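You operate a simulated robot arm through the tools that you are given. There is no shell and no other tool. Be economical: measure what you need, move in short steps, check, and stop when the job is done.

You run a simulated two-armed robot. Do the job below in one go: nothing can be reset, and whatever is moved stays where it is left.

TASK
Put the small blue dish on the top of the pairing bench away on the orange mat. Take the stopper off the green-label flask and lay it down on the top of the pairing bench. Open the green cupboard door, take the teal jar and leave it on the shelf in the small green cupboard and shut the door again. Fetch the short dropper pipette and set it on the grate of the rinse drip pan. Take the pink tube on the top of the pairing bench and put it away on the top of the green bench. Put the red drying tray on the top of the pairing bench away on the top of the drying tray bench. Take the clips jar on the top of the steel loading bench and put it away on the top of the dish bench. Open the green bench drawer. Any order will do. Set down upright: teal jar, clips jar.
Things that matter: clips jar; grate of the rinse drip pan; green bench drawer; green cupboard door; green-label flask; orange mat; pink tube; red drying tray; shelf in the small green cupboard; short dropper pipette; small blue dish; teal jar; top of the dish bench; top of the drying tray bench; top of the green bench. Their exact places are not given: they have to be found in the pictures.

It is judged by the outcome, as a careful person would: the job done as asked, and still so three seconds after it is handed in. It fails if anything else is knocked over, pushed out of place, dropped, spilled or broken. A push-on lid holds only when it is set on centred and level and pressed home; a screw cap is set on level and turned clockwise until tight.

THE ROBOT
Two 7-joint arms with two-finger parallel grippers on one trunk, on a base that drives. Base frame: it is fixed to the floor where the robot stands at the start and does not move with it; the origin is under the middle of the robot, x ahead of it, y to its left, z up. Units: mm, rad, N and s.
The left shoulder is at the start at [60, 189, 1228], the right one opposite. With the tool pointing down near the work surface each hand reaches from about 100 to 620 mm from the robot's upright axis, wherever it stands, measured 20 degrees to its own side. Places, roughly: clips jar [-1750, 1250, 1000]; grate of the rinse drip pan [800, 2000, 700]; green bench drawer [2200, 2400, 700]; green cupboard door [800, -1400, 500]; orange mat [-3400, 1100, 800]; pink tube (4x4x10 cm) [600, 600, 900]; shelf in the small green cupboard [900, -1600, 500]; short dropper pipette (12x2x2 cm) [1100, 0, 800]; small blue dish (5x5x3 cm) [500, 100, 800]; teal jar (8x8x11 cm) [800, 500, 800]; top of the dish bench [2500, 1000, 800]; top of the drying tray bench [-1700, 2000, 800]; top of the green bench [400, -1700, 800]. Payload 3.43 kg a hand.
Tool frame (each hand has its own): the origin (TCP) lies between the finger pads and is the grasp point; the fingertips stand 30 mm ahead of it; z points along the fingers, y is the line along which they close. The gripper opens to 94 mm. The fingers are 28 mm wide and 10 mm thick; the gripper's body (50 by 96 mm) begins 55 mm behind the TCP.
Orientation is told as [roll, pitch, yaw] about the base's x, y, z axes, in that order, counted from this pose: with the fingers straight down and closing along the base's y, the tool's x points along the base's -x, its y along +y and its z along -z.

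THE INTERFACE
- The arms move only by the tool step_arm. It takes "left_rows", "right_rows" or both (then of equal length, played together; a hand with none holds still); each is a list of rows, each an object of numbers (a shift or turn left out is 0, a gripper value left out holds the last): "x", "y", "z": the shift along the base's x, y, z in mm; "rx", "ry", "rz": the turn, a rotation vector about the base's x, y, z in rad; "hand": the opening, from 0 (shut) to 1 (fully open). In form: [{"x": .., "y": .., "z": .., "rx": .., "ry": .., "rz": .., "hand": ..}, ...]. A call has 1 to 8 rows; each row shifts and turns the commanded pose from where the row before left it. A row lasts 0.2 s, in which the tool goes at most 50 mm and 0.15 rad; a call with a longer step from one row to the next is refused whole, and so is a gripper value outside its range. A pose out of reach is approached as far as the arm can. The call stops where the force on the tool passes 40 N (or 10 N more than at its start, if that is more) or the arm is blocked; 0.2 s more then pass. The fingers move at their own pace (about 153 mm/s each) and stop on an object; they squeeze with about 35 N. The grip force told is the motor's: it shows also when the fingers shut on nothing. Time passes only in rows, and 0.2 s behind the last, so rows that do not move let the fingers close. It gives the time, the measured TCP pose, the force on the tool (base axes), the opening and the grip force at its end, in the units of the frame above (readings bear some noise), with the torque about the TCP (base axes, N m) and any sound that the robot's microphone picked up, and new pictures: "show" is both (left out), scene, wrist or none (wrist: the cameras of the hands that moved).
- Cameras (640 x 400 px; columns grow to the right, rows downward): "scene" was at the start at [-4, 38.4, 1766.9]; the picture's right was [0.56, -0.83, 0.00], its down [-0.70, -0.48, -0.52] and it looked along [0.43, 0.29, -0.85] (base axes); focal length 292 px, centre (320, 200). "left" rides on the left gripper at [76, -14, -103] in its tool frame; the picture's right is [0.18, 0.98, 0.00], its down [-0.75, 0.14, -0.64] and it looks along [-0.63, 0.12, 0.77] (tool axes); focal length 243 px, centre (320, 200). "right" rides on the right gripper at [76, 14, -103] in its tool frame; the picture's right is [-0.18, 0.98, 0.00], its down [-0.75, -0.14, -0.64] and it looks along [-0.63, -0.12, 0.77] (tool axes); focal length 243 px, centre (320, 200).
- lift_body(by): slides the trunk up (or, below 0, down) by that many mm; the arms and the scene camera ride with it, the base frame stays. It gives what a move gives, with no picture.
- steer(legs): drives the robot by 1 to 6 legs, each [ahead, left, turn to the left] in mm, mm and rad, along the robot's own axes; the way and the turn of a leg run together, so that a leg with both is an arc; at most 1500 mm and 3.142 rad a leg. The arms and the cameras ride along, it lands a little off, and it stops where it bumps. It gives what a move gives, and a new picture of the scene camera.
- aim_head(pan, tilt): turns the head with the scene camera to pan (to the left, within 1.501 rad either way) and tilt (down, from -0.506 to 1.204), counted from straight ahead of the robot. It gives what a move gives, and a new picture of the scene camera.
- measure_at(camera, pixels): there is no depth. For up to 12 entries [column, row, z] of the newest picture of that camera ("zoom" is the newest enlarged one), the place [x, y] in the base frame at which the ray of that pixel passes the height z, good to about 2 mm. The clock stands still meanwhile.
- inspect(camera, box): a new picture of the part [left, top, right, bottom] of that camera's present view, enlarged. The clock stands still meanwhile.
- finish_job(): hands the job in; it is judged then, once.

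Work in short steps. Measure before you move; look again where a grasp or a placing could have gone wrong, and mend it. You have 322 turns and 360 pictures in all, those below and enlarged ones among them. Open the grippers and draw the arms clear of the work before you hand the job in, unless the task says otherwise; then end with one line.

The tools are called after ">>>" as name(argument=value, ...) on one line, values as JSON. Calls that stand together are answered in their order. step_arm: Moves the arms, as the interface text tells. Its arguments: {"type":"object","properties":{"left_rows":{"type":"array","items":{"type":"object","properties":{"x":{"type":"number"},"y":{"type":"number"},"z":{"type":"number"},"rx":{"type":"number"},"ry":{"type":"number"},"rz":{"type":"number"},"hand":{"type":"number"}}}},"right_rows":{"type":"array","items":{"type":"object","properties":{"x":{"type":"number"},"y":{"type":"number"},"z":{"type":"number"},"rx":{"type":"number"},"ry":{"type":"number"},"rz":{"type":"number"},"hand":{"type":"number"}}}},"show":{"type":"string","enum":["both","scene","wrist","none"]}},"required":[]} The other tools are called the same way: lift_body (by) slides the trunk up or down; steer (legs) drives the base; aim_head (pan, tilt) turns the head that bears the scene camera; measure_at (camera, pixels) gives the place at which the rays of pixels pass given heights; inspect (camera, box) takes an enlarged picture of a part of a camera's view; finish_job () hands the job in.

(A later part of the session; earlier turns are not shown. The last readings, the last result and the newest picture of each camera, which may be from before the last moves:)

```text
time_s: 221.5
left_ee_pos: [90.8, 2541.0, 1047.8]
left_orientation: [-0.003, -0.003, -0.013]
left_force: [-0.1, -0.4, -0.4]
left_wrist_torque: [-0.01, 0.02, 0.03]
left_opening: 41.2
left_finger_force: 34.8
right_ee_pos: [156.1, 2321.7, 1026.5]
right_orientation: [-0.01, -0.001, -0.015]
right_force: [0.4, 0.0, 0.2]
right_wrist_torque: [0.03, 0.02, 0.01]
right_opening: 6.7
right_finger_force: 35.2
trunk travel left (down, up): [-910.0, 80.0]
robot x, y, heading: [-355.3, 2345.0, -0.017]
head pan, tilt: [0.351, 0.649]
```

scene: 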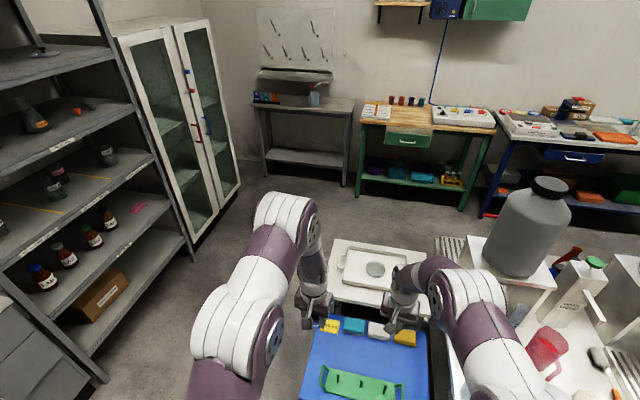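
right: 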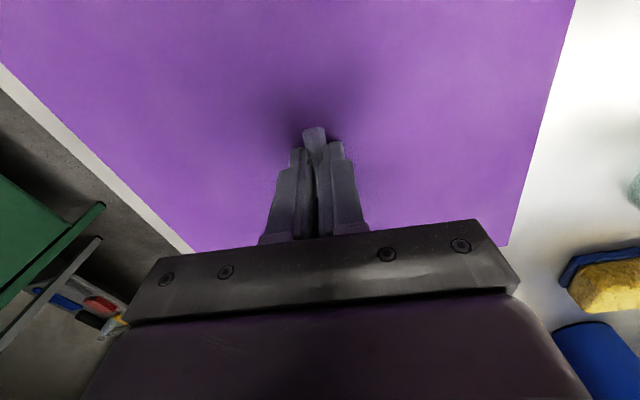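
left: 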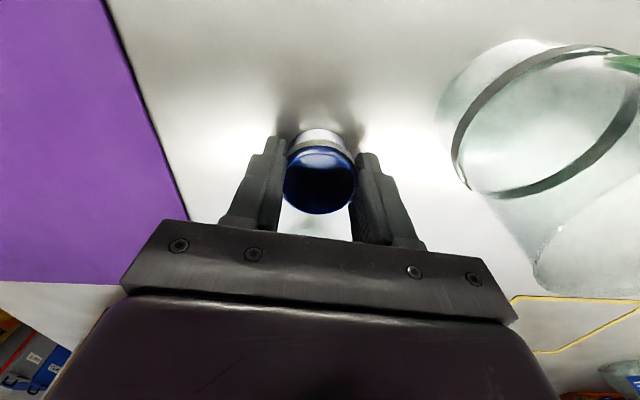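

I measure floor points of the rack/cabinet fronts and the left end of the wet bench.

>>> measure_at(camera="scene", pixels=[[195, 250, 0], [240, 190, 0], [100, 378, 0], [337, 240, 750], [331, 295, 750], [360, 193, 0], [262, 190, 0], [305, 350, 450], [440, 240, 780], [480, 212, 0]])

>>> inspect(camera="scene", box=[320, 220, 520, 340])

```text
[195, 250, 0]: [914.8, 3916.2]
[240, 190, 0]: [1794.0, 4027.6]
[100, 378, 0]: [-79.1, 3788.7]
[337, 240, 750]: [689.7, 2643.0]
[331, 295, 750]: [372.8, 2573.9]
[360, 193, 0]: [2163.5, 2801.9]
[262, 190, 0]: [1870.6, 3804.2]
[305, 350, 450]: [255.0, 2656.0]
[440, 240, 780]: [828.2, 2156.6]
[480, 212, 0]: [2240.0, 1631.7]
```

```text
3.20 times, centred on (420, 280) of scene
```

zoom: 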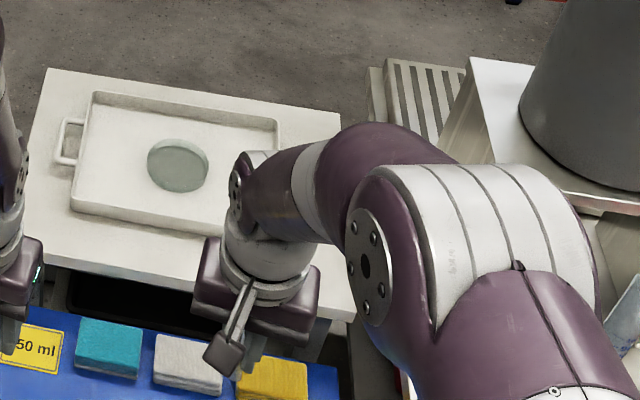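

The way round is wide (rack at y≈3850, bench end y≈2650). I drive round and face the grate from the far side.

>>> steer(legs=[[0, 850, 0], [1500, 0, 0], [200, 0, 0], [0, 0, -1.571], [0, 0, -1.571]])

>>> aim_head(pan=0.6, tilt=0.6)

```text
time_s: 241.8
left_ee_pos: [885.7, 2994.8, 1046.7]
left_orientation: [-0.005, -0.004, 3.134]
left_force: [-0.2, -0.4, -1.4]
left_wrist_torque: [0.02, -0.02, 0.0]
left_opening: 41.5
left_finger_force: 35.7
right_ee_pos: [819.3, 3213.5, 1024.5]
right_orientation: [-0.01, -0.003, 3.13]
right_force: [1.0, -0.2, -0.3]
right_wrist_torque: [-0.02, 0.0, -0.01]
right_opening: 6.7
right_finger_force: 35.3
trunk travel left (down, up): [-910.0, 80.0]
robot x, y, heading: [1332.2, 3189.6, 3.134]
head pan, tilt: [0.351, 0.649]
```

scene: 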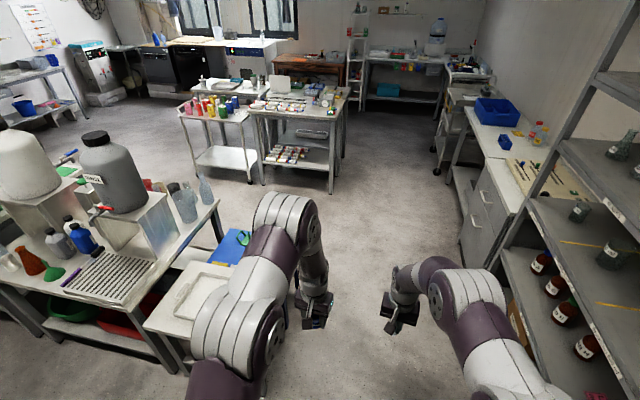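

```text
time_s: 242.6
left_ee_pos: [886.5, 2993.1, 1046.7]
left_orientation: [-0.006, -0.004, 3.134]
left_force: [0.0, -0.3, -0.9]
left_wrist_torque: [0.02, 0.01, 0.0]
left_opening: 41.3
left_finger_force: 35.0
right_ee_pos: [820.2, 3213.3, 1023.7]
right_orientation: [-0.011, -0.004, 3.129]
right_force: [-0.8, 0.5, -0.6]
right_wrist_torque: [-0.02, 0.03, 0.03]
right_opening: 6.7
right_finger_force: 35.3
trunk travel left (down, up): [-910.0, 80.0]
robot x, y, heading: [1332.7, 3188.7, 3.136]
head pan, tilt: [0.6, 0.6]
```

scene: 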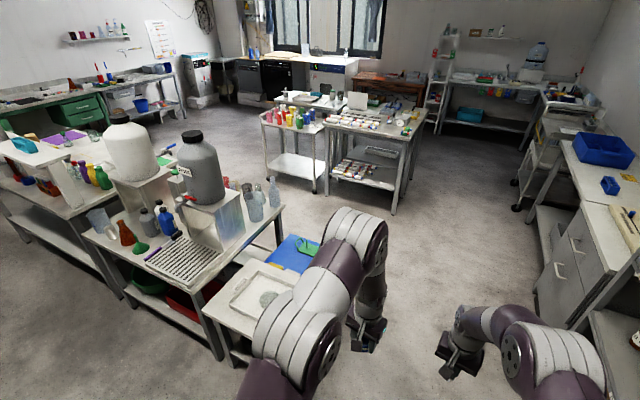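

The grey can is labelled RINSE and its grate lies at (185,262). I measure its corners.

>>> measure_at(camera="scene", pixels=[[145, 262, 780], [187, 290, 780], [220, 255, 780], [182, 235, 780], [183, 262, 780], [183, 262, 750], [200, 315, 750], [230, 320, 760], [310, 355, 700]])

>>> inspect(camera="scene", box=[80, 160, 320, 350])

```text
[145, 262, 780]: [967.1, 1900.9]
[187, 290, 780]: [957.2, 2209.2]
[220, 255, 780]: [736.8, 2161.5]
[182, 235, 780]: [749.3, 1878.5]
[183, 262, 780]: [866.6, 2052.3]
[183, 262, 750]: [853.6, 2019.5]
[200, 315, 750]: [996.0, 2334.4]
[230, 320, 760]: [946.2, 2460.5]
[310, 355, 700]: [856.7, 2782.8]
```

```text
2.11 times, centred on (200, 255) of scene
```

zoom: 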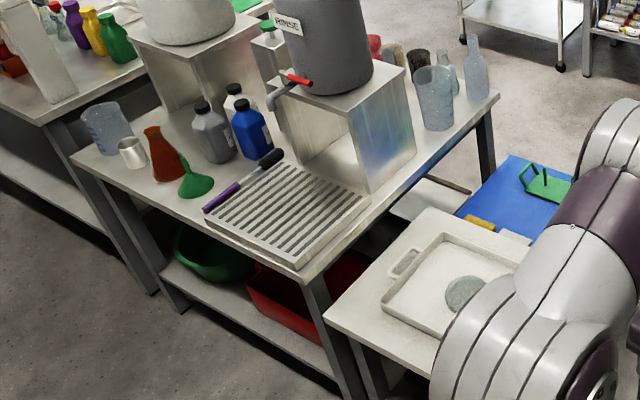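

I measure the spout and choose (900,2045) on the grate. I drive there, staying clear of the bench while strafing.

>>> measure_at(camera="zoom", pixels=[[268, 108, 900], [268, 108, 860], [275, 150, 790], [205, 208, 790]])

>>> steer(legs=[[-300, 0, 0], [0, 1173, 0], [180, 0, 0]])

>>> aim_head(pan=0.0, tilt=0.9)

```text
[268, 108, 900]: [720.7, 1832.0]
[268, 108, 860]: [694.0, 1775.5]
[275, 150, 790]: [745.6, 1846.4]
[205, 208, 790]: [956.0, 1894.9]
```

```text
time_s: 251.3
left_ee_pos: [991.9, 1829.4, 1047.3]
left_orientation: [-0.002, -0.006, 3.112]
left_force: [-1.1, -0.4, -1.2]
left_wrist_torque: [0.01, 0.01, 0.01]
left_opening: 41.5
left_finger_force: 35.4
right_ee_pos: [930.1, 2049.7, 1025.6]
right_orientation: [-0.01, -0.003, 3.109]
right_force: [0.6, 0.9, 0.3]
right_wrist_torque: [-0.01, 0.02, 0.0]
right_opening: 6.8
right_finger_force: 34.8
trunk travel left (down, up): [-910.0, 80.0]
robot x, y, heading: [1440.8, 2022.2, 3.113]
head pan, tilt: [0.6, 0.6]
```

scene: 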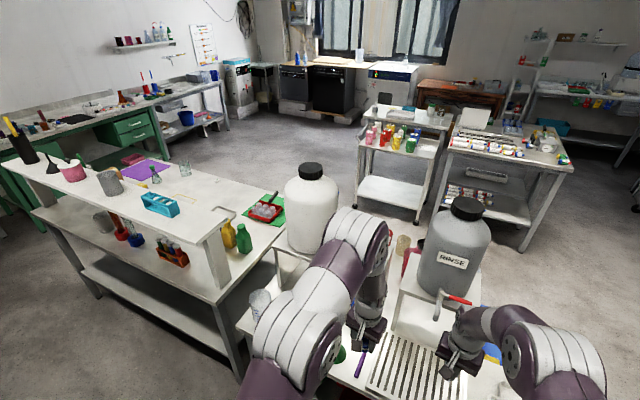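

```text
time_s: 252.3
left_ee_pos: [990.6, 1828.3, 1048.4]
left_orientation: [-0.005, -0.003, 3.113]
left_force: [0.3, -0.3, -0.6]
left_wrist_torque: [0.01, -0.01, 0.0]
left_opening: 41.4
left_finger_force: 34.7
right_ee_pos: [927.8, 2049.2, 1024.9]
right_orientation: [-0.009, -0.001, 3.11]
right_force: [-0.6, -0.1, 0.5]
right_wrist_torque: [0.01, 0.04, -0.01]
right_opening: 6.6
right_finger_force: 34.5
trunk travel left (down, up): [-910.0, 80.0]
robot x, y, heading: [1439.0, 2019.7, 3.119]
head pan, tilt: [0.0, 0.901]
```

scene: 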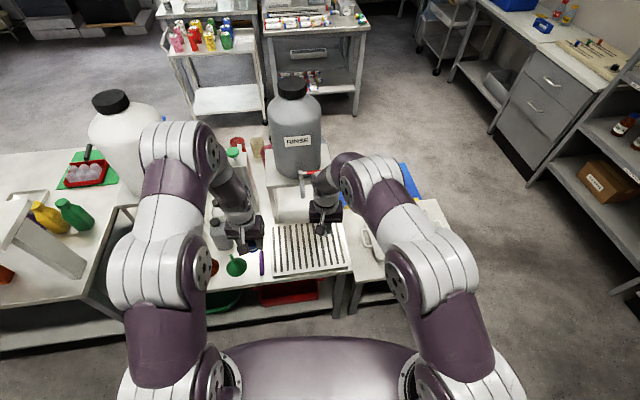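

I measure the grate corners (278,226), (342,223), (350,268), (271,275) and the red tap (305,180).

>>> measure_at(camera="scene", pixels=[[278, 226, 770], [342, 223, 770], [350, 268, 770], [271, 275, 770], [300, 188, 900], [310, 250, 770], [270, 283, 750]])

>>> inspect(camera="right", box=[0, 0, 640, 400])

```text
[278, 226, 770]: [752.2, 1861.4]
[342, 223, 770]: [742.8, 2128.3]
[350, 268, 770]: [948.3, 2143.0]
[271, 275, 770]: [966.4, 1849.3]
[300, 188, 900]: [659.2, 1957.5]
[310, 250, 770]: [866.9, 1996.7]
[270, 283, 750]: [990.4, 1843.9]
```

```text
1.00 times, centred on (320, 200) of right
```

zoom: 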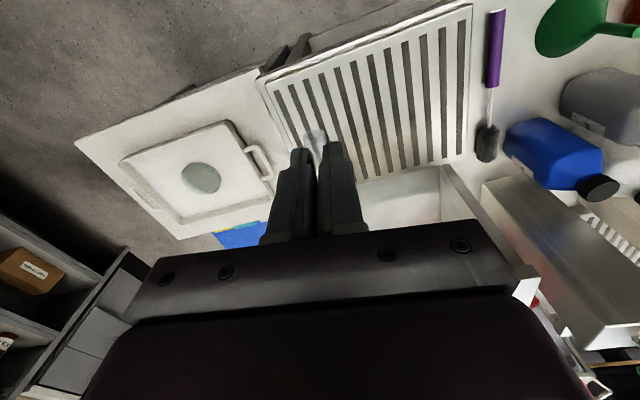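

The grate's slots run along x, so I turn the pipette across them while moving over the grate's middle.

>>> step_arm(right_rows=[{"x": -8, "y": -3, "rz": 0.14}, {"x": -8, "y": -3, "rz": 0.14}, {"x": -8, "y": -3, "rz": 0.14}, {"x": -8, "y": -3, "rz": 0.14}, {"x": -8, "y": -3, "rz": 0.14}, {"x": -8, "y": -3, "rz": 0.14}, {"x": -8, "y": -3, "rz": 0.14}, {"x": -8, "y": -3, "rz": 0.14}], show="wrist")

```text
time_s: 254.1
left_ee_pos: [990.1, 1830.3, 1047.1]
left_orientation: [-0.005, -0.002, 3.112]
left_force: [0.6, 0.2, -0.1]
left_wrist_torque: [-0.01, -0.01, 0.02]
left_opening: 41.2
left_finger_force: 34.7
right_ee_pos: [863.7, 2027.0, 1025.5]
right_orientation: [-0.012, -0.001, -2.05]
right_force: [0.2, -0.5, 0.5]
right_wrist_torque: [0.01, 0.03, -0.03]
right_opening: 6.8
right_finger_force: 35.1
trunk travel left (down, up): [-910.0, 80.0]
robot x, y, heading: [1443.6, 2017.3, 3.111]
head pan, tilt: [0.0, 0.901]
```

right: 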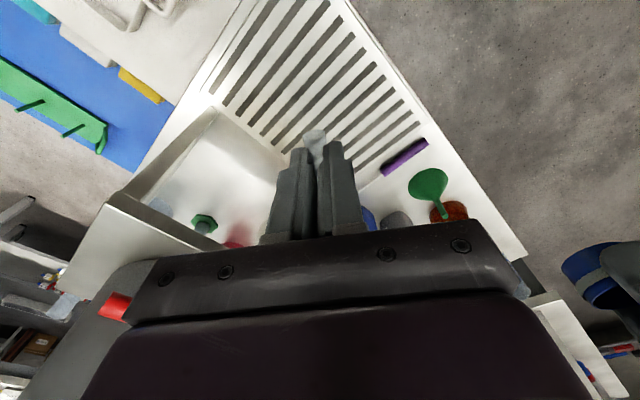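

The red tap handle is at (115,305); I check its place against the hand's path.

>>> measure_at(camera="right", pixels=[[128, 298, 900], [128, 298, 930], [128, 298, 870], [212, 108, 850], [312, 140, 780]])

>>> inspect(camera="scene", box=[230, 140, 390, 290])

```text
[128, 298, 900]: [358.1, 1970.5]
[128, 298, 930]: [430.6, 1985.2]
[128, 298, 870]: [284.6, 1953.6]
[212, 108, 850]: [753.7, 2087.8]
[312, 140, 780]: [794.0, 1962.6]
```

```text
2.67 times, centred on (310, 215) of scene
```

zoom: 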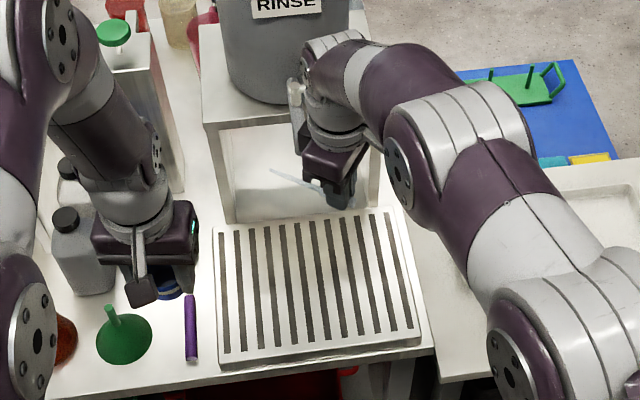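

The tap is close beside the hand, so I move 40 mm away from it and then lower.

>>> step_arm(right_rows=[{"x": 40}, {"z": -45}, {"z": -45}, {"z": -45}, {"z": -35}, {"z": -12}], show="both")

```text
time_s: 255.5
left_ee_pos: [990.9, 1830.0, 1047.0]
left_orientation: [-0.004, -0.002, 3.112]
left_force: [-0.7, 0.4, -0.6]
left_wrist_torque: [0.03, 0.01, -0.02]
left_opening: 41.3
left_finger_force: 35.5
right_ee_pos: [903.0, 2025.2, 843.8]
right_orientation: [-0.01, -0.003, -2.054]
right_force: [0.5, -0.4, -0.3]
right_wrist_torque: [0.02, -0.01, 0.02]
right_opening: 6.6
right_finger_force: 34.8
trunk travel left (down, up): [-910.0, 80.0]
robot x, y, heading: [1441.7, 2014.3, 3.117]
head pan, tilt: [0.0, 0.901]
```

scene: 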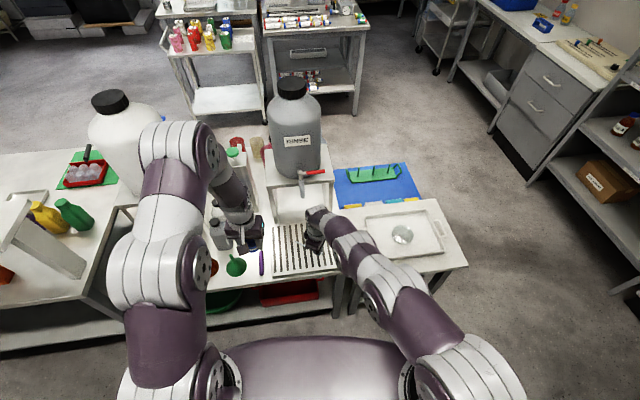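
right: 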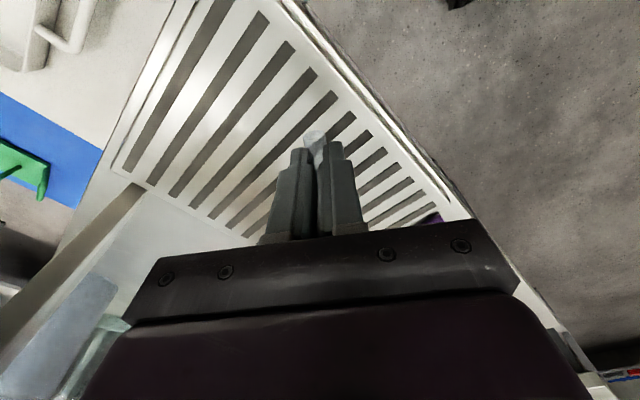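

The pipette hangs across the slots well inside the grate. I lower in small steps to contact.

>>> step_arm(right_rows=[{"z": -8}, {"z": -6}, {"z": -6}, {"z": -5}, {"z": -4}, {"z": -4}, {"z": -4}, {"z": -4}], show="wrist")

```text
time_s: 256.7
left_ee_pos: [989.4, 1829.5, 1046.1]
left_orientation: [-0.004, -0.003, 3.114]
left_force: [-0.4, 0.0, -0.6]
left_wrist_torque: [-0.04, 0.02, 0.02]
left_opening: 41.3
left_finger_force: 34.7
right_ee_pos: [870.6, 2013.6, 872.7]
right_orientation: [-0.064, -0.059, -2.052]
right_force: [1.2, 0.4, -0.3]
right_wrist_torque: [0.01, -0.01, -0.02]
right_opening: 7.0
right_finger_force: 35.6
right hand out of reach, approached as far as the arm can: row 2, 3, 5
trunk travel left (down, up): [-910.0, 80.0]
robot x, y, heading: [1439.1, 2019.8, 3.121]
head pan, tilt: [0.0, 0.901]
stopped in row 5 (right hand): the arm was blocked; the commanded pose is now the measured one
```

right: 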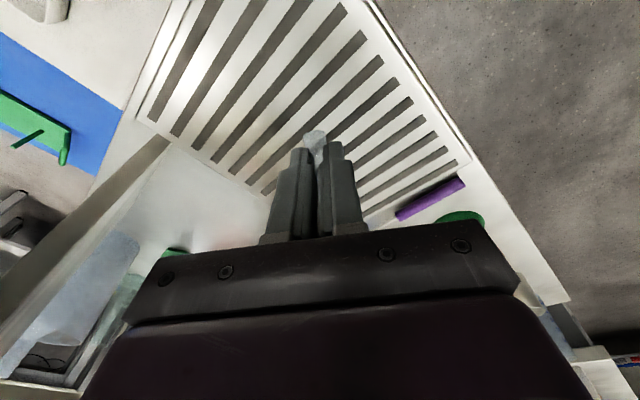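

The arm runs out of range at this height; I restore the hand's level and use the trunk to lower instead.

>>> step_arm(right_rows=[{"x": 10, "rx": 0.023, "ry": -0.084}, {"x": 10}], show="none")

>>> lift_body(by=-45)

```text
time_s: 257.3
left_ee_pos: [990.9, 1828.3, 1045.9]
left_orientation: [-0.006, -0.004, 3.114]
left_force: [0.4, -0.1, -1.1]
left_wrist_torque: [0.03, 0.0, 0.0]
left_opening: 41.4
left_finger_force: 35.3
right_ee_pos: [900.9, 2016.7, 873.2]
right_orientation: [0.004, 0.005, -2.055]
right_force: [0.4, -0.2, 0.4]
right_wrist_torque: [0.03, 0.04, 0.0]
right_opening: 6.6
right_finger_force: 35.3
right hand out of reach, approached as far as the arm can: row 1
trunk travel left (down, up): [-910.0, 80.0]
robot x, y, heading: [1441.1, 2019.2, 3.117]
head pan, tilt: [0.0, 0.901]
```

```text
time_s: 258.2
left_ee_pos: [990.1, 1829.3, 1002.2]
left_orientation: [-0.004, -0.003, 3.114]
left_force: [0.3, -0.1, -0.7]
left_wrist_torque: [0.04, 0.01, 0.02]
left_opening: 40.9
left_finger_force: 34.8
right_ee_pos: [899.8, 2017.7, 829.8]
right_orientation: [0.004, 0.003, -2.054]
right_force: [0.1, -0.1, -0.3]
right_wrist_torque: [-0.02, -0.03, -0.02]
right_opening: 6.6
right_finger_force: 34.9
trunk travel left (down, up): [-865.0, 125.0]
robot x, y, heading: [1442.2, 2020.9, 3.114]
head pan, tilt: [0.0, 0.901]
```

I lower the trunk further in small moves, watching the force.

>>> lift_body(by=-20)

>>> inspect(camera="right", box=[200, 60, 440, 220])

```text
time_s: 258.8
left_ee_pos: [989.9, 1828.9, 981.8]
left_orientation: [-0.003, -0.004, 3.114]
left_force: [0.2, -0.3, -0.6]
left_wrist_torque: [0.01, 0.01, -0.01]
left_opening: 41.5
left_finger_force: 34.6
right_ee_pos: [900.4, 2018.3, 808.0]
right_orientation: [0.002, 0.002, -2.055]
right_force: [0.7, 0.1, 1.1]
right_wrist_torque: [0.06, 0.01, 0.0]
right_opening: 6.9
right_finger_force: 35.1
trunk travel left (down, up): [-845.0, 145.0]
robot x, y, heading: [1441.6, 2019.4, 3.114]
head pan, tilt: [0.0, 0.901]
```

```text
2.50 times, centred on (320, 140) of right
```

zoom: 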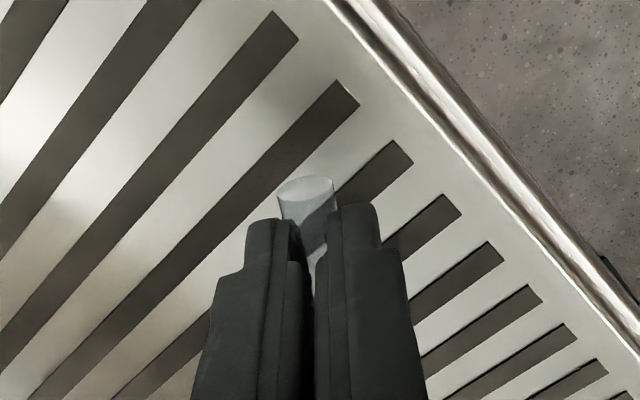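

Still free; I lower 12 mm more, twice if needed.

>>> lift_body(by=-12)

>>> lift_body(by=-8)

```text
time_s: 259.4
left_ee_pos: [990.6, 1828.8, 971.2]
left_orientation: [-0.003, -0.004, 3.113]
left_force: [0.6, 0.0, -0.6]
left_wrist_torque: [0.01, 0.0, -0.01]
left_opening: 41.4
left_finger_force: 35.0
right_ee_pos: [900.3, 2017.9, 795.3]
right_orientation: [0.003, 0.002, -2.054]
right_force: [-0.2, -0.7, 0.1]
right_wrist_torque: [0.0, 0.03, 0.01]
right_opening: 6.7
right_finger_force: 34.5
trunk travel left (down, up): [-833.0, 157.0]
robot x, y, heading: [1440.2, 2014.7, 3.115]
head pan, tilt: [0.0, 0.901]
```

```text
time_s: 260.0
left_ee_pos: [990.3, 1828.6, 961.3]
left_orientation: [-0.002, -0.004, 3.113]
left_force: [-0.4, -0.6, -1.0]
left_wrist_torque: [-0.02, 0.02, 0.02]
left_opening: 41.3
left_finger_force: 35.0
right_ee_pos: [899.6, 2015.4, 788.4]
right_orientation: [0.004, 0.005, -2.054]
right_force: [-0.6, 0.3, 0.4]
right_wrist_torque: [0.01, -0.03, -0.02]
right_opening: 6.7
right_finger_force: 34.9
trunk travel left (down, up): [-825.0, 165.0]
robot x, y, heading: [1443.5, 2017.9, 3.115]
head pan, tilt: [0.0, 0.901]
```

I continue with fine arm steps.

>>> step_arm(right_rows=[{"z": -4}, {"z": -4}, {"z": -4}, {"z": -4}], show="wrist")

```text
time_s: 261.0
left_ee_pos: [990.3, 1830.8, 962.4]
left_orientation: [-0.003, -0.002, 3.113]
left_force: [0.2, 0.2, -0.5]
left_wrist_torque: [0.02, -0.01, 0.01]
left_opening: 41.3
left_finger_force: 35.0
right_ee_pos: [899.2, 2018.5, 771.8]
right_orientation: [0.006, 0.004, -2.054]
right_force: [1.2, 1.0, 0.3]
right_wrist_torque: [-0.01, -0.02, 0.03]
right_opening: 6.8
right_finger_force: 35.4
trunk travel left (down, up): [-825.0, 165.0]
robot x, y, heading: [1438.6, 2014.6, 3.115]
head pan, tilt: [0.0, 0.901]
```

right: 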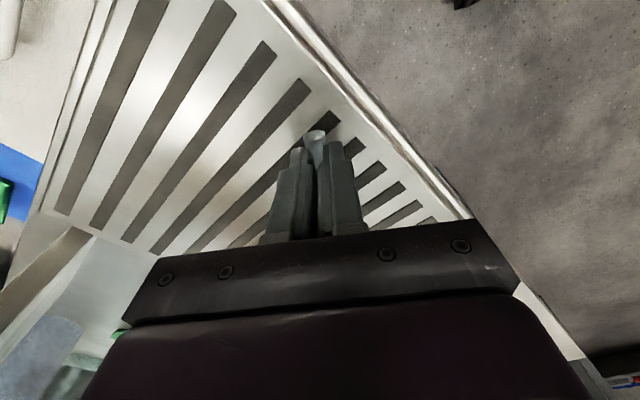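

Not yet touching; the grate lies lower (~720) so its near edge is closer. I shift 25 mm inward and keep lowering.

>>> step_arm(right_rows=[{"x": -14, "z": 0}, {"x": -14, "z": -4}, {"z": -4}, {"z": -4}, {"z": -4}, {"z": -4}, {"z": -4}], show="wrist")

```text
time_s: 262.8
left_ee_pos: [989.4, 1828.4, 961.5]
left_orientation: [-0.003, -0.004, 3.114]
left_force: [0.0, 0.3, -0.2]
left_wrist_torque: [-0.01, -0.01, 0.02]
left_opening: 41.3
left_finger_force: 35.2
right_ee_pos: [871.9, 2007.4, 802.2]
right_orientation: [-0.036, -0.043, -2.052]
right_force: [-0.6, 0.3, -0.2]
right_wrist_torque: [-0.01, 0.01, 0.03]
right_opening: 6.6
right_finger_force: 35.0
right hand out of reach, approached as far as the arm can: row 1, 2, 5, 7
trunk travel left (down, up): [-825.0, 165.0]
robot x, y, heading: [1440.1, 2019.4, 3.112]
head pan, tilt: [0.0, 0.901]
stopped in row 7 (right hand): the arm was blocked; the commanded pose is now the measured one
```

right: 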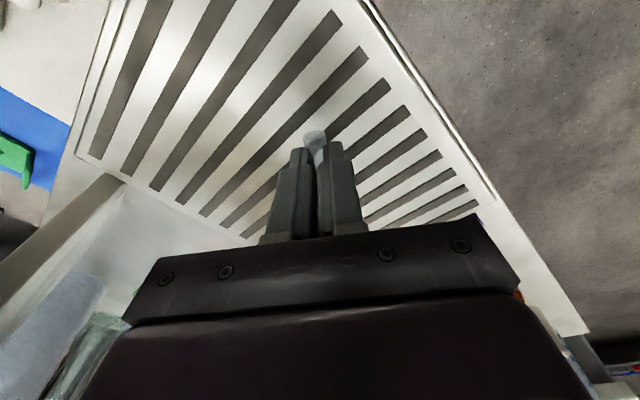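

It's a reach limit again. I pull the hand back 60 mm and bring the base 60 mm closer.

>>> step_arm(right_rows=[{"x": 30, "rx": 0.022, "ry": -0.052}, {"x": 30}], show="none")

>>> steer(legs=[[65, 0, 0]])

>>> step_arm(right_rows=[{"z": -10}, {"z": -10}, {"z": -8}, {"z": -6}], show="wrist")

```text
time_s: 263.4
left_ee_pos: [990.8, 1829.9, 962.5]
left_orientation: [-0.004, -0.006, 3.112]
left_force: [-0.1, -0.9, -0.5]
left_wrist_torque: [0.01, 0.02, 0.02]
left_opening: 41.2
left_finger_force: 34.6
right_ee_pos: [934.4, 2008.8, 798.9]
right_orientation: [0.002, 0.005, -2.051]
right_force: [-0.5, 0.3, -0.6]
right_wrist_torque: [0.01, 0.04, 0.03]
right_opening: 6.7
right_finger_force: 35.3
trunk travel left (down, up): [-825.0, 165.0]
robot x, y, heading: [1442.5, 2015.4, 3.114]
head pan, tilt: [0.0, 0.901]
```

```text
time_s: 264.4
left_ee_pos: [925.7, 1832.2, 961.0]
left_orientation: [-0.004, -0.005, 3.114]
left_force: [-0.1, 0.4, -0.7]
left_wrist_torque: [0.0, 0.01, -0.01]
left_opening: 41.3
left_finger_force: 34.9
right_ee_pos: [869.3, 2010.8, 799.2]
right_orientation: [0.003, 0.004, -2.05]
right_force: [0.0, 0.2, -0.4]
right_wrist_torque: [0.01, -0.05, 0.01]
right_opening: 6.6
right_finger_force: 35.0
trunk travel left (down, up): [-825.0, 165.0]
robot x, y, heading: [1376.5, 2017.1, 3.113]
head pan, tilt: [0.0, 0.901]
```

scene: 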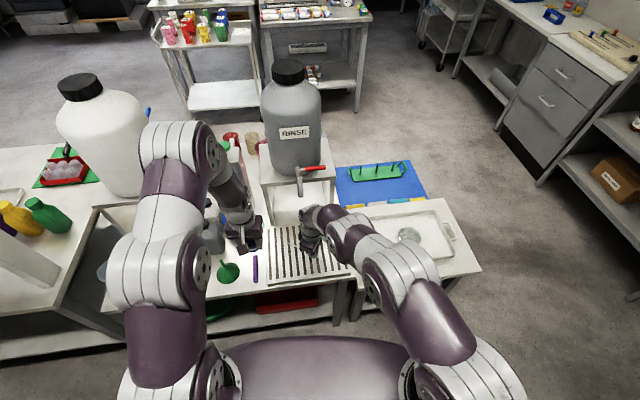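

```text
time_s: 265.4
left_ee_pos: [925.0, 1832.0, 962.4]
left_orientation: [-0.005, -0.005, 3.116]
left_force: [0.0, -0.7, -0.5]
left_wrist_torque: [0.0, -0.02, 0.03]
left_opening: 41.3
left_finger_force: 35.3
right_ee_pos: [868.2, 2009.8, 764.5]
right_orientation: [0.004, 0.006, -2.05]
right_force: [0.3, 0.4, -0.4]
right_wrist_torque: [0.0, 0.02, -0.01]
right_opening: 6.7
right_finger_force: 35.4
trunk travel left (down, up): [-825.0, 165.0]
robot x, y, heading: [1377.3, 2017.8, 3.115]
head pan, tilt: [0.0, 0.901]
```

right: 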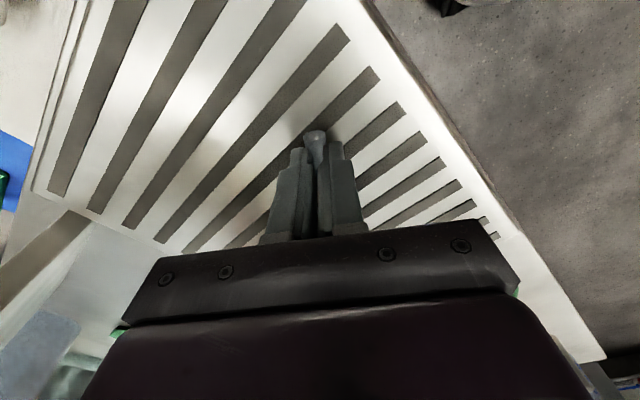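

Closer now; I keep lowering.

>>> step_arm(right_rows=[{"z": -4}, {"z": -4}, {"z": -4}, {"z": -4}, {"z": -4}], show="wrist")

```text
time_s: 266.2
left_ee_pos: [926.7, 1832.0, 962.8]
left_orientation: [-0.004, -0.007, 3.114]
left_force: [-0.3, -0.3, -0.9]
left_wrist_torque: [0.0, -0.02, -0.01]
left_opening: 41.2
left_finger_force: 34.8
right_ee_pos: [867.2, 2010.1, 760.6]
right_orientation: [-0.004, 0.001, -2.052]
right_force: [12.0, 6.5, 26.4]
right_wrist_torque: [0.22, -0.53, 0.04]
right_opening: 7.1
right_finger_force: 35.2
trunk travel left (down, up): [-825.0, 165.0]
robot x, y, heading: [1376.3, 2017.6, 3.109]
head pan, tilt: [0.0, 0.901]
stopped in row 3 (right hand): the force on the tool passed its limit (the readings are from after the stop); the commanded pose is now the measured one
```

right: 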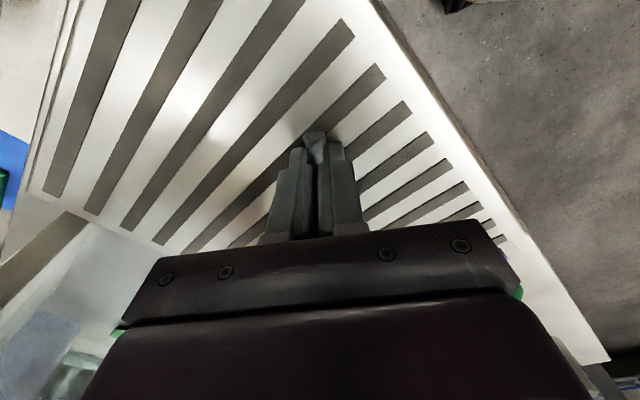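

Contact on the grate (26 N). I ease up 3 mm, open and rise.

>>> step_arm(right_rows=[{"z": 3}, {"hand": 0.25}, {"hand": 0.4}, {"z": 20}, {"z": 40}, {"z": 40}], show="wrist")

```text
time_s: 267.6
left_ee_pos: [925.7, 1832.0, 960.3]
left_orientation: [-0.004, -0.005, 3.112]
left_force: [0.6, 0.1, -0.7]
left_wrist_torque: [0.0, -0.01, -0.02]
left_opening: 41.4
left_finger_force: 35.5
right_ee_pos: [868.1, 2010.3, 863.3]
right_orientation: [-0.002, 0.001, -2.051]
right_force: [0.1, -0.8, 1.1]
right_wrist_torque: [0.0, 0.0, 0.0]
right_opening: 37.5
right_finger_force: 0.0
trunk travel left (down, up): [-825.0, 165.0]
robot x, y, heading: [1374.5, 2017.4, 3.117]
head pan, tilt: [0.0, 0.901]
```

right: 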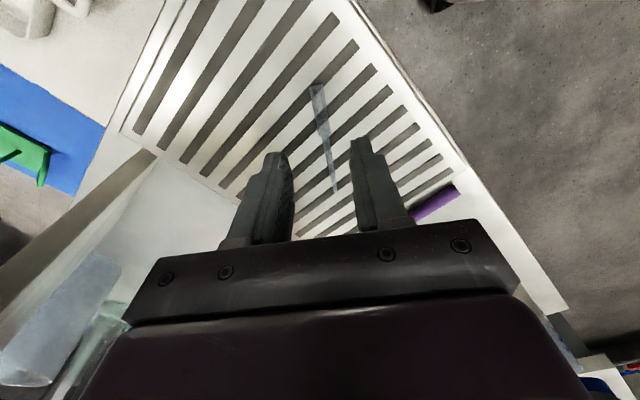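

The pipette lies on the grate. Since the green bench drawer is right behind me, I do that next: rise, turn the hand back, and turn around.

>>> step_arm(right_rows=[{"z": 40, "rz": -0.14}, {"z": 40, "rz": -0.14}, {"z": 40, "rz": -0.14}, {"z": 40, "x": 20, "rz": -0.14}, {"rz": -0.14, "x": 20}, {"rz": -0.14}, {"rz": -0.14}, {"rz": -0.14}], show="none")

>>> lift_body(by=80)

>>> steer(legs=[[-180, 0, 0], [0, -380, 0], [0, 0, -1.571], [0, 0, -1.571]])

>>> aim_head(pan=-0.1, tilt=0.8)

```text
time_s: 269.4
left_ee_pos: [925.7, 1832.0, 961.4]
left_orientation: [-0.004, -0.004, 3.115]
left_force: [-0.1, -0.4, -0.7]
left_wrist_torque: [-0.01, 0.01, 0.01]
left_opening: 41.2
left_finger_force: 35.0
right_ee_pos: [905.0, 2010.1, 1020.5]
right_orientation: [-0.003, 0.001, 3.112]
right_force: [-0.4, -0.1, -0.2]
right_wrist_torque: [0.03, -0.04, -0.01]
right_opening: 37.7
right_finger_force: 0.0
trunk travel left (down, up): [-825.0, 165.0]
robot x, y, heading: [1375.0, 2021.8, 3.111]
head pan, tilt: [0.0, 0.901]
```

```text
time_s: 270.5
left_ee_pos: [924.0, 1832.1, 1042.4]
left_orientation: [-0.002, -0.003, 3.114]
left_force: [-0.2, 0.0, -0.5]
left_wrist_torque: [0.03, 0.01, -0.02]
left_opening: 41.1
left_finger_force: 34.9
right_ee_pos: [905.0, 2011.0, 1099.3]
right_orientation: [0.0, 0.001, 3.112]
right_force: [-0.6, 0.1, -0.4]
right_wrist_torque: [0.04, 0.03, 0.03]
right_opening: 37.7
right_finger_force: 0.0
trunk travel left (down, up): [-905.0, 85.0]
robot x, y, heading: [1375.5, 2019.3, 3.113]
head pan, tilt: [0.0, 0.901]
```

```text
time_s: 281.6
left_ee_pos: [2014.5, 2592.9, 1042.4]
left_orientation: [-0.005, -0.003, 0.002]
left_force: [0.2, 0.4, -0.5]
left_wrist_torque: [0.01, 0.01, 0.0]
left_opening: 41.3
left_finger_force: 35.1
right_ee_pos: [2040.7, 2415.1, 1101.4]
right_orientation: [-0.002, 0.0, 0.0]
right_force: [0.1, 0.2, -0.1]
right_wrist_torque: [-0.04, 0.04, -0.03]
right_opening: 37.6
right_finger_force: 0.0
trunk travel left (down, up): [-905.0, 85.0]
robot x, y, heading: [1566.4, 2395.3, 0.003]
head pan, tilt: [0.0, 0.901]
```

scene: 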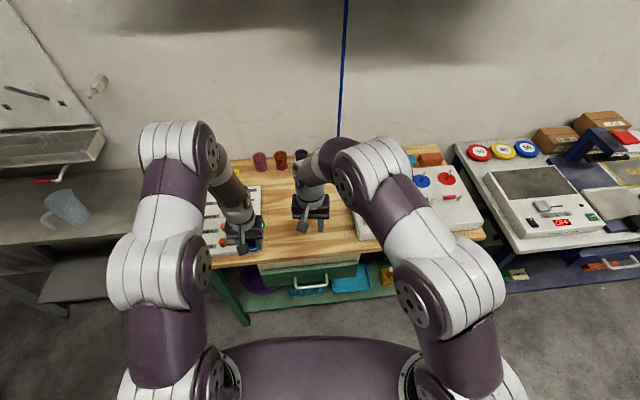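

```text
time_s: 282.3
left_ee_pos: [2012.9, 2592.1, 1042.4]
left_orientation: [-0.003, -0.003, 0.002]
left_force: [0.5, -0.1, -1.4]
left_wrist_torque: [-0.02, -0.01, 0.01]
left_opening: 41.4
left_finger_force: 35.3
right_ee_pos: [2039.1, 2414.5, 1101.1]
right_orientation: [-0.002, 0.0, 0.0]
right_force: [-0.2, -0.8, 0.7]
right_wrist_torque: [-0.02, -0.02, 0.0]
right_opening: 37.7
right_finger_force: 0.1
trunk travel left (down, up): [-905.0, 85.0]
robot x, y, heading: [1568.0, 2395.5, -0.006]
head pan, tilt: [-0.099, 0.799]
```

scene: 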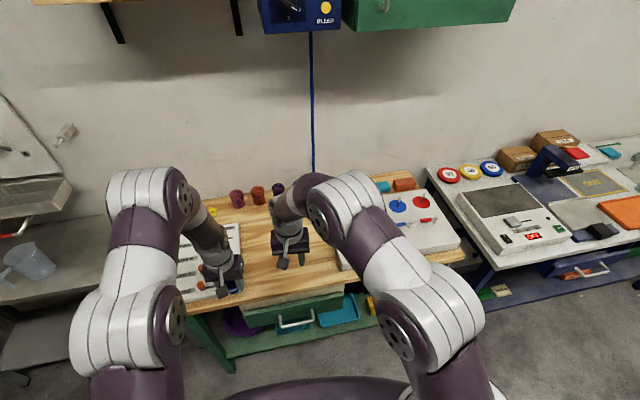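

The drawer handle shows at (296,322). I back off and lower the trunk for a level view.

>>> steer(legs=[[-250, 0, 0]])

>>> lift_body(by=-300)

>>> aim_head(pan=0.0, tilt=0.6)

```text
time_s: 284.1
left_ee_pos: [1768.4, 2592.7, 1042.5]
left_orientation: [-0.002, -0.004, 0.002]
left_force: [0.6, -0.5, -0.3]
left_wrist_torque: [0.0, -0.03, 0.0]
left_opening: 40.9
left_finger_force: 35.0
right_ee_pos: [1793.6, 2414.6, 1099.9]
right_orientation: [-0.002, 0.002, 0.0]
right_force: [0.0, -0.7, 0.1]
right_wrist_torque: [0.03, 0.0, 0.03]
right_opening: 37.6
right_finger_force: 0.0
trunk travel left (down, up): [-905.0, 85.0]
robot x, y, heading: [1322.4, 2391.1, 0.001]
head pan, tilt: [-0.099, 0.799]
```

scene: 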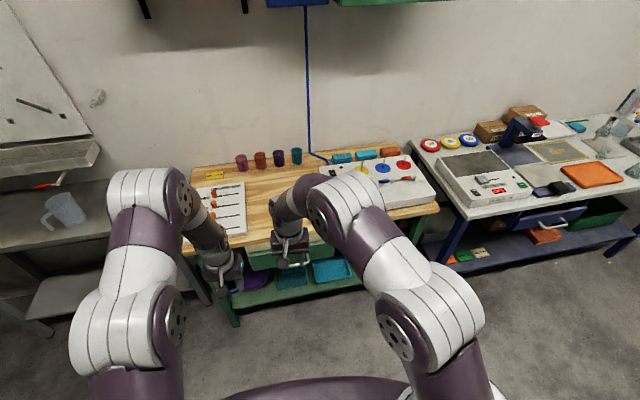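

```text
time_s: 287.1
left_ee_pos: [1768.6, 2591.5, 741.8]
left_orientation: [-0.004, -0.003, 0.001]
left_force: [-0.6, -0.8, -0.6]
left_wrist_torque: [-0.01, -0.01, 0.0]
left_opening: 41.4
left_finger_force: 35.1
right_ee_pos: [1792.6, 2414.8, 800.4]
right_orientation: [-0.001, -0.001, -0.001]
right_force: [-0.3, 0.7, 0.2]
right_wrist_torque: [0.01, 0.01, 0.0]
right_opening: 37.6
right_finger_force: 0.1
trunk travel left (down, up): [-605.0, 385.0]
robot x, y, heading: [1323.9, 2392.8, 0.003]
head pan, tilt: [-0.099, 0.799]
```

```text
time_s: 287.8
left_ee_pos: [1767.7, 2593.0, 741.0]
left_orientation: [-0.004, -0.003, 0.002]
left_force: [0.4, 0.3, 0.0]
left_wrist_torque: [-0.01, -0.01, -0.04]
left_opening: 41.0
left_finger_force: 35.3
right_ee_pos: [1792.4, 2414.5, 800.6]
right_orientation: [-0.003, 0.0, -0.001]
right_force: [0.2, -0.4, -0.5]
right_wrist_torque: [-0.01, 0.0, 0.06]
right_opening: 37.6
right_finger_force: 0.0
trunk travel left (down, up): [-605.0, 385.0]
robot x, y, heading: [1325.7, 2392.3, 0.001]
head pan, tilt: [0.0, 0.6]
```

scene: 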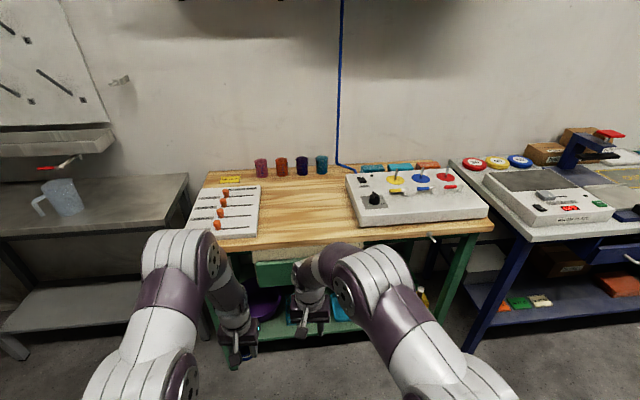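

The right hand hides the drawer; I move it to the right.

>>> step_arm(right_rows=[{"y": -45}, {"y": -45}, {"y": -45}, {"y": -45}, {"y": -45}], show="scene")

>>> inspect(camera="scene", box=[210, 230, 450, 350])

```text
time_s: 289.0
left_ee_pos: [1767.1, 2591.8, 741.7]
left_orientation: [-0.001, -0.004, 0.002]
left_force: [0.4, -0.8, -0.7]
left_wrist_torque: [0.02, 0.02, 0.03]
left_opening: 41.2
left_finger_force: 35.2
right_ee_pos: [1795.4, 2189.5, 799.6]
right_orientation: [0.0, -0.001, -0.001]
right_force: [0.2, 1.2, 0.5]
right_wrist_torque: [0.01, 0.0, -0.03]
right_opening: 37.3
right_finger_force: 0.3
trunk travel left (down, up): [-605.0, 385.0]
robot x, y, heading: [1322.0, 2388.7, -0.001]
head pan, tilt: [0.0, 0.6]
```

scene: 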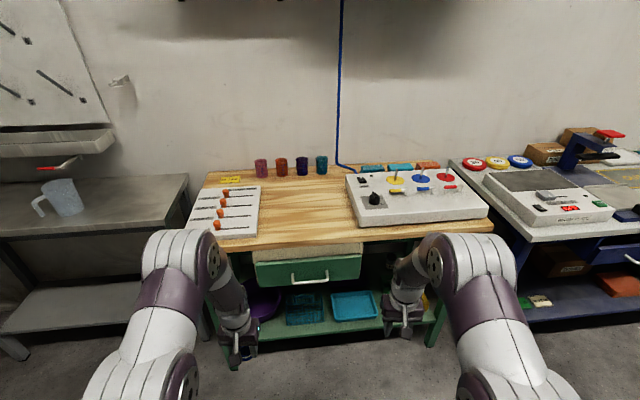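

```text
2.67 times, centred on (330, 290) of scene
```

zoom: 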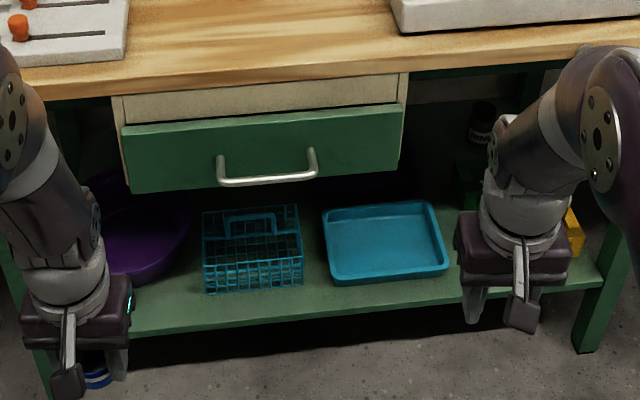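

I measure the handle bar (zoom (268,181)) and bench front edge to locate the drawer's plane.

>>> measure_at(camera="zoom", pixels=[[268, 181, 700], [268, 181, 650], [268, 181, 675], [260, 88, 800], [260, 188, 650], [265, 125, 740], [222, 183, 675], [314, 176, 675]])

>>> lift_body(by=150)

>>> inspect(camera="scene", box=[210, 250, 450, 380])

```text
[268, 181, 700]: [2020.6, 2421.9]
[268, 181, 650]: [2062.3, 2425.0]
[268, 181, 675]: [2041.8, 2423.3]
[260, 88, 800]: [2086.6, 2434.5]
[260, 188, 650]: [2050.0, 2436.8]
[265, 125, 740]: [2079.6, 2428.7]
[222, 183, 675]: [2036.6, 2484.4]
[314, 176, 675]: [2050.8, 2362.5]
```

```text
time_s: 290.8
left_ee_pos: [1768.1, 2592.2, 892.2]
left_orientation: [-0.004, -0.005, 0.001]
left_force: [-0.6, 1.5, -0.6]
left_wrist_torque: [0.05, 0.02, 0.01]
left_opening: 41.5
left_finger_force: 34.9
right_ee_pos: [1794.6, 2191.2, 949.7]
right_orientation: [-0.002, 0.001, -0.001]
right_force: [0.0, 0.2, -0.2]
right_wrist_torque: [0.01, 0.0, -0.03]
right_opening: 37.4
right_finger_force: 0.1
trunk travel left (down, up): [-755.0, 235.0]
robot x, y, heading: [1320.6, 2394.9, 0.002]
head pan, tilt: [0.0, 0.6]
```

```text
2.67 times, centred on (330, 315) of scene
```

zoom: 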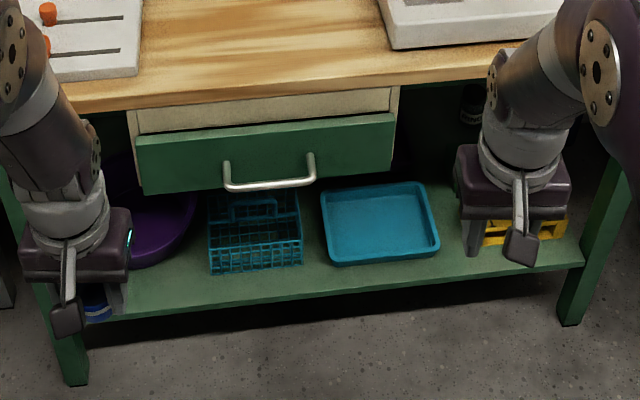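

I measure the same handle in this higher view.

>>> measure_at(camera="zoom", pixels=[[269, 186, 700], [269, 186, 650], [265, 125, 740], [265, 125, 720], [262, 92, 800]])

```text
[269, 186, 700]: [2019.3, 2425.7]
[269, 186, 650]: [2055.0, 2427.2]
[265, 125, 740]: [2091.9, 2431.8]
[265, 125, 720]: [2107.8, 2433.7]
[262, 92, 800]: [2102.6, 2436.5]
```

The handle is near (2015,2424,≈705). I will grip the horizontal bar from above with the hand turned 90° and leaning back. First I turn the right hand.

>>> step_arm(right_rows=[{"rz": 0.142, "y": 20, "x": 10, "hand": 0.6}, {"rz": 0.142, "y": 20, "x": 10}, {"rz": 0.142, "y": 20, "x": 10}, {"rz": 0.142, "y": 20, "x": 10}, {"rz": 0.142, "y": 20, "x": 10}, {"rz": 0.142, "y": 20, "x": 10}, {"rz": 0.142, "y": 20, "x": 10}, {"rz": 0.142, "y": 20, "x": 10}], show="none")

>>> step_arm(right_rows=[{"rz": 0.142, "y": 20, "x": 5}, {"rz": 0.142, "y": 20, "x": 5}, {"rz": 0.15, "y": 20}, {"ry": -0.14, "y": 13}, {"ry": -0.14}, {"ry": -0.12}], show="both")

```text
time_s: 292.6
left_ee_pos: [1767.2, 2591.6, 891.3]
left_orientation: [-0.005, -0.002, -0.001]
left_force: [-0.5, -0.4, -0.1]
left_wrist_torque: [0.03, 0.03, -0.03]
left_opening: 41.4
left_finger_force: 34.9
right_ee_pos: [1874.0, 2351.3, 950.0]
right_orientation: [-0.002, 0.0, 1.139]
right_force: [-0.9, -0.6, 0.9]
right_wrist_torque: [-0.02, 0.04, 0.01]
right_opening: 56.2
right_finger_force: 0.1
trunk travel left (down, up): [-755.0, 235.0]
robot x, y, heading: [1320.8, 2390.8, -0.003]
head pan, tilt: [0.0, 0.6]
```

```text
time_s: 294.0
left_ee_pos: [1767.0, 2592.0, 892.6]
left_orientation: [-0.001, -0.007, 0.001]
left_force: [-0.2, -0.9, -0.5]
left_wrist_torque: [0.01, -0.01, 0.01]
left_opening: 41.4
left_finger_force: 35.0
right_ee_pos: [1883.1, 2425.6, 949.8]
right_orientation: [-0.404, 0.0, 1.572]
right_force: [0.5, -0.3, -0.4]
right_wrist_torque: [0.0, 0.01, -0.01]
right_opening: 56.3
right_finger_force: 0.0
trunk travel left (down, up): [-755.0, 235.0]
robot x, y, heading: [1323.4, 2386.7, 0.001]
head pan, tilt: [0.0, 0.6]
```

scene: 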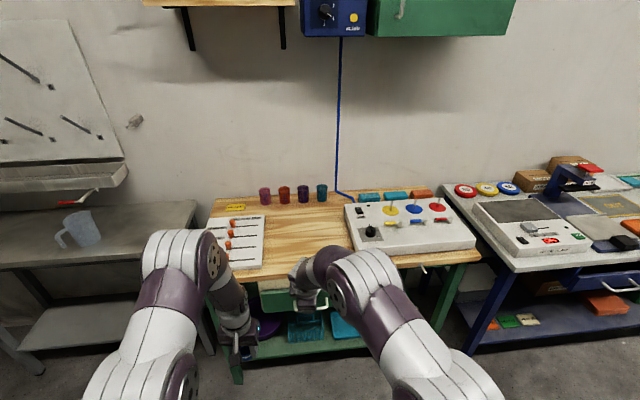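
right: 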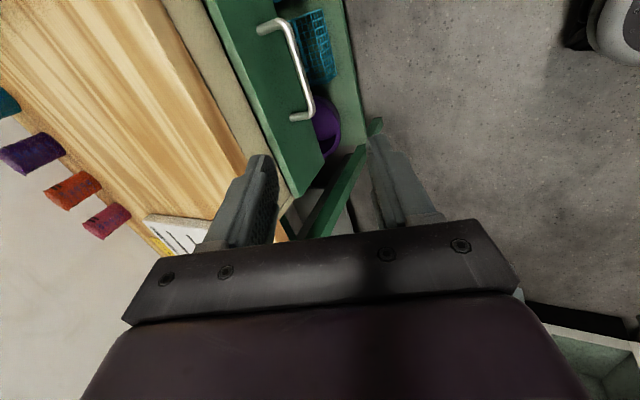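

The handle bar is visible in the right camera from (287,28) to (308,108). I measure it at several heights.

>>> measure_at(camera="right", pixels=[[299, 68, 720], [299, 68, 700], [299, 68, 680], [287, 30, 700], [309, 105, 700], [262, 25, 730], [255, 155, 800]])

```text
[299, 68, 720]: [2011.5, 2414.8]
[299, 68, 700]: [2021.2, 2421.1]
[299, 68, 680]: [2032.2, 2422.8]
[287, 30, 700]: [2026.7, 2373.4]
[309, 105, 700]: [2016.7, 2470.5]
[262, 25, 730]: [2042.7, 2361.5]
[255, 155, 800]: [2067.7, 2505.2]
```

Handle ≈(2024,2421,695). I bring the base 130 mm closer, then line up above the bar.

>>> steer(legs=[[130, 0, 0]])

>>> step_arm(right_rows=[{"x": -15, "z": -35, "y": -1, "hand": 0.3}, {"x": -15, "z": -35, "y": -1}, {"x": -15, "z": -35, "y": -1}, {"z": -31}], show="wrist")

```text
time_s: 295.3
left_ee_pos: [1896.4, 2591.6, 892.0]
left_orientation: [-0.003, -0.006, 0.001]
left_force: [-0.3, -0.3, -0.2]
left_wrist_torque: [0.01, 0.0, 0.01]
left_opening: 41.3
left_finger_force: 35.4
right_ee_pos: [2013.0, 2424.9, 949.7]
right_orientation: [-0.401, 0.0, 1.571]
right_force: [-0.1, 0.6, 0.2]
right_wrist_torque: [-0.03, 0.02, 0.0]
right_opening: 56.5
right_finger_force: 0.1
trunk travel left (down, up): [-755.0, 235.0]
robot x, y, heading: [1451.8, 2392.3, 0.002]
head pan, tilt: [0.0, 0.6]
```

scene: 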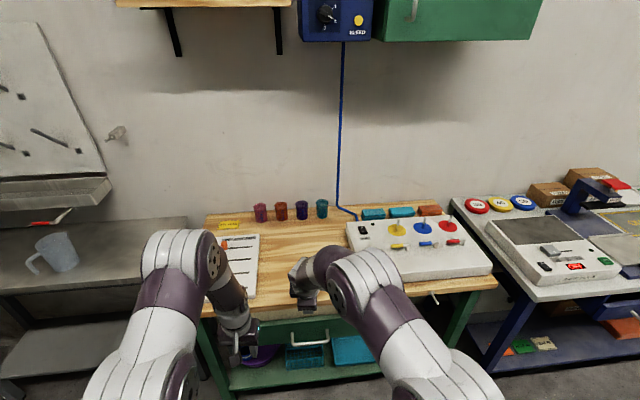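

```text
time_s: 296.3
left_ee_pos: [1897.1, 2593.2, 891.7]
left_orientation: [-0.002, -0.004, 0.002]
left_force: [-0.1, 0.1, -0.4]
left_wrist_torque: [0.01, -0.01, 0.01]
left_opening: 41.3
left_finger_force: 34.9
right_ee_pos: [1969.7, 2422.1, 815.1]
right_orientation: [-0.402, -0.001, 1.57]
right_force: [0.1, 0.5, -0.6]
right_wrist_torque: [-0.01, -0.02, -0.02]
right_opening: 28.2
right_finger_force: 0.1
trunk travel left (down, up): [-755.0, 235.0]
robot x, y, heading: [1452.0, 2388.4, -0.002]
head pan, tilt: [0.0, 0.6]
```

right: 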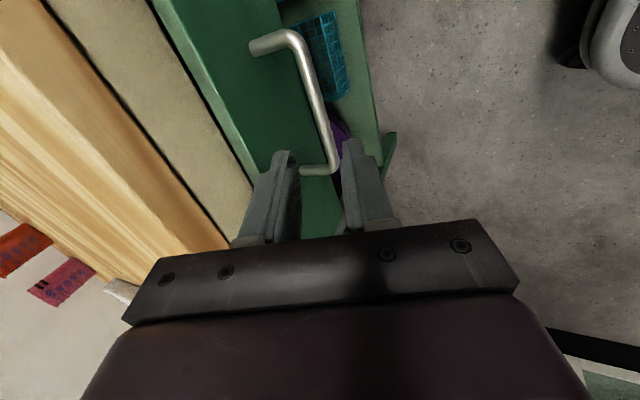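

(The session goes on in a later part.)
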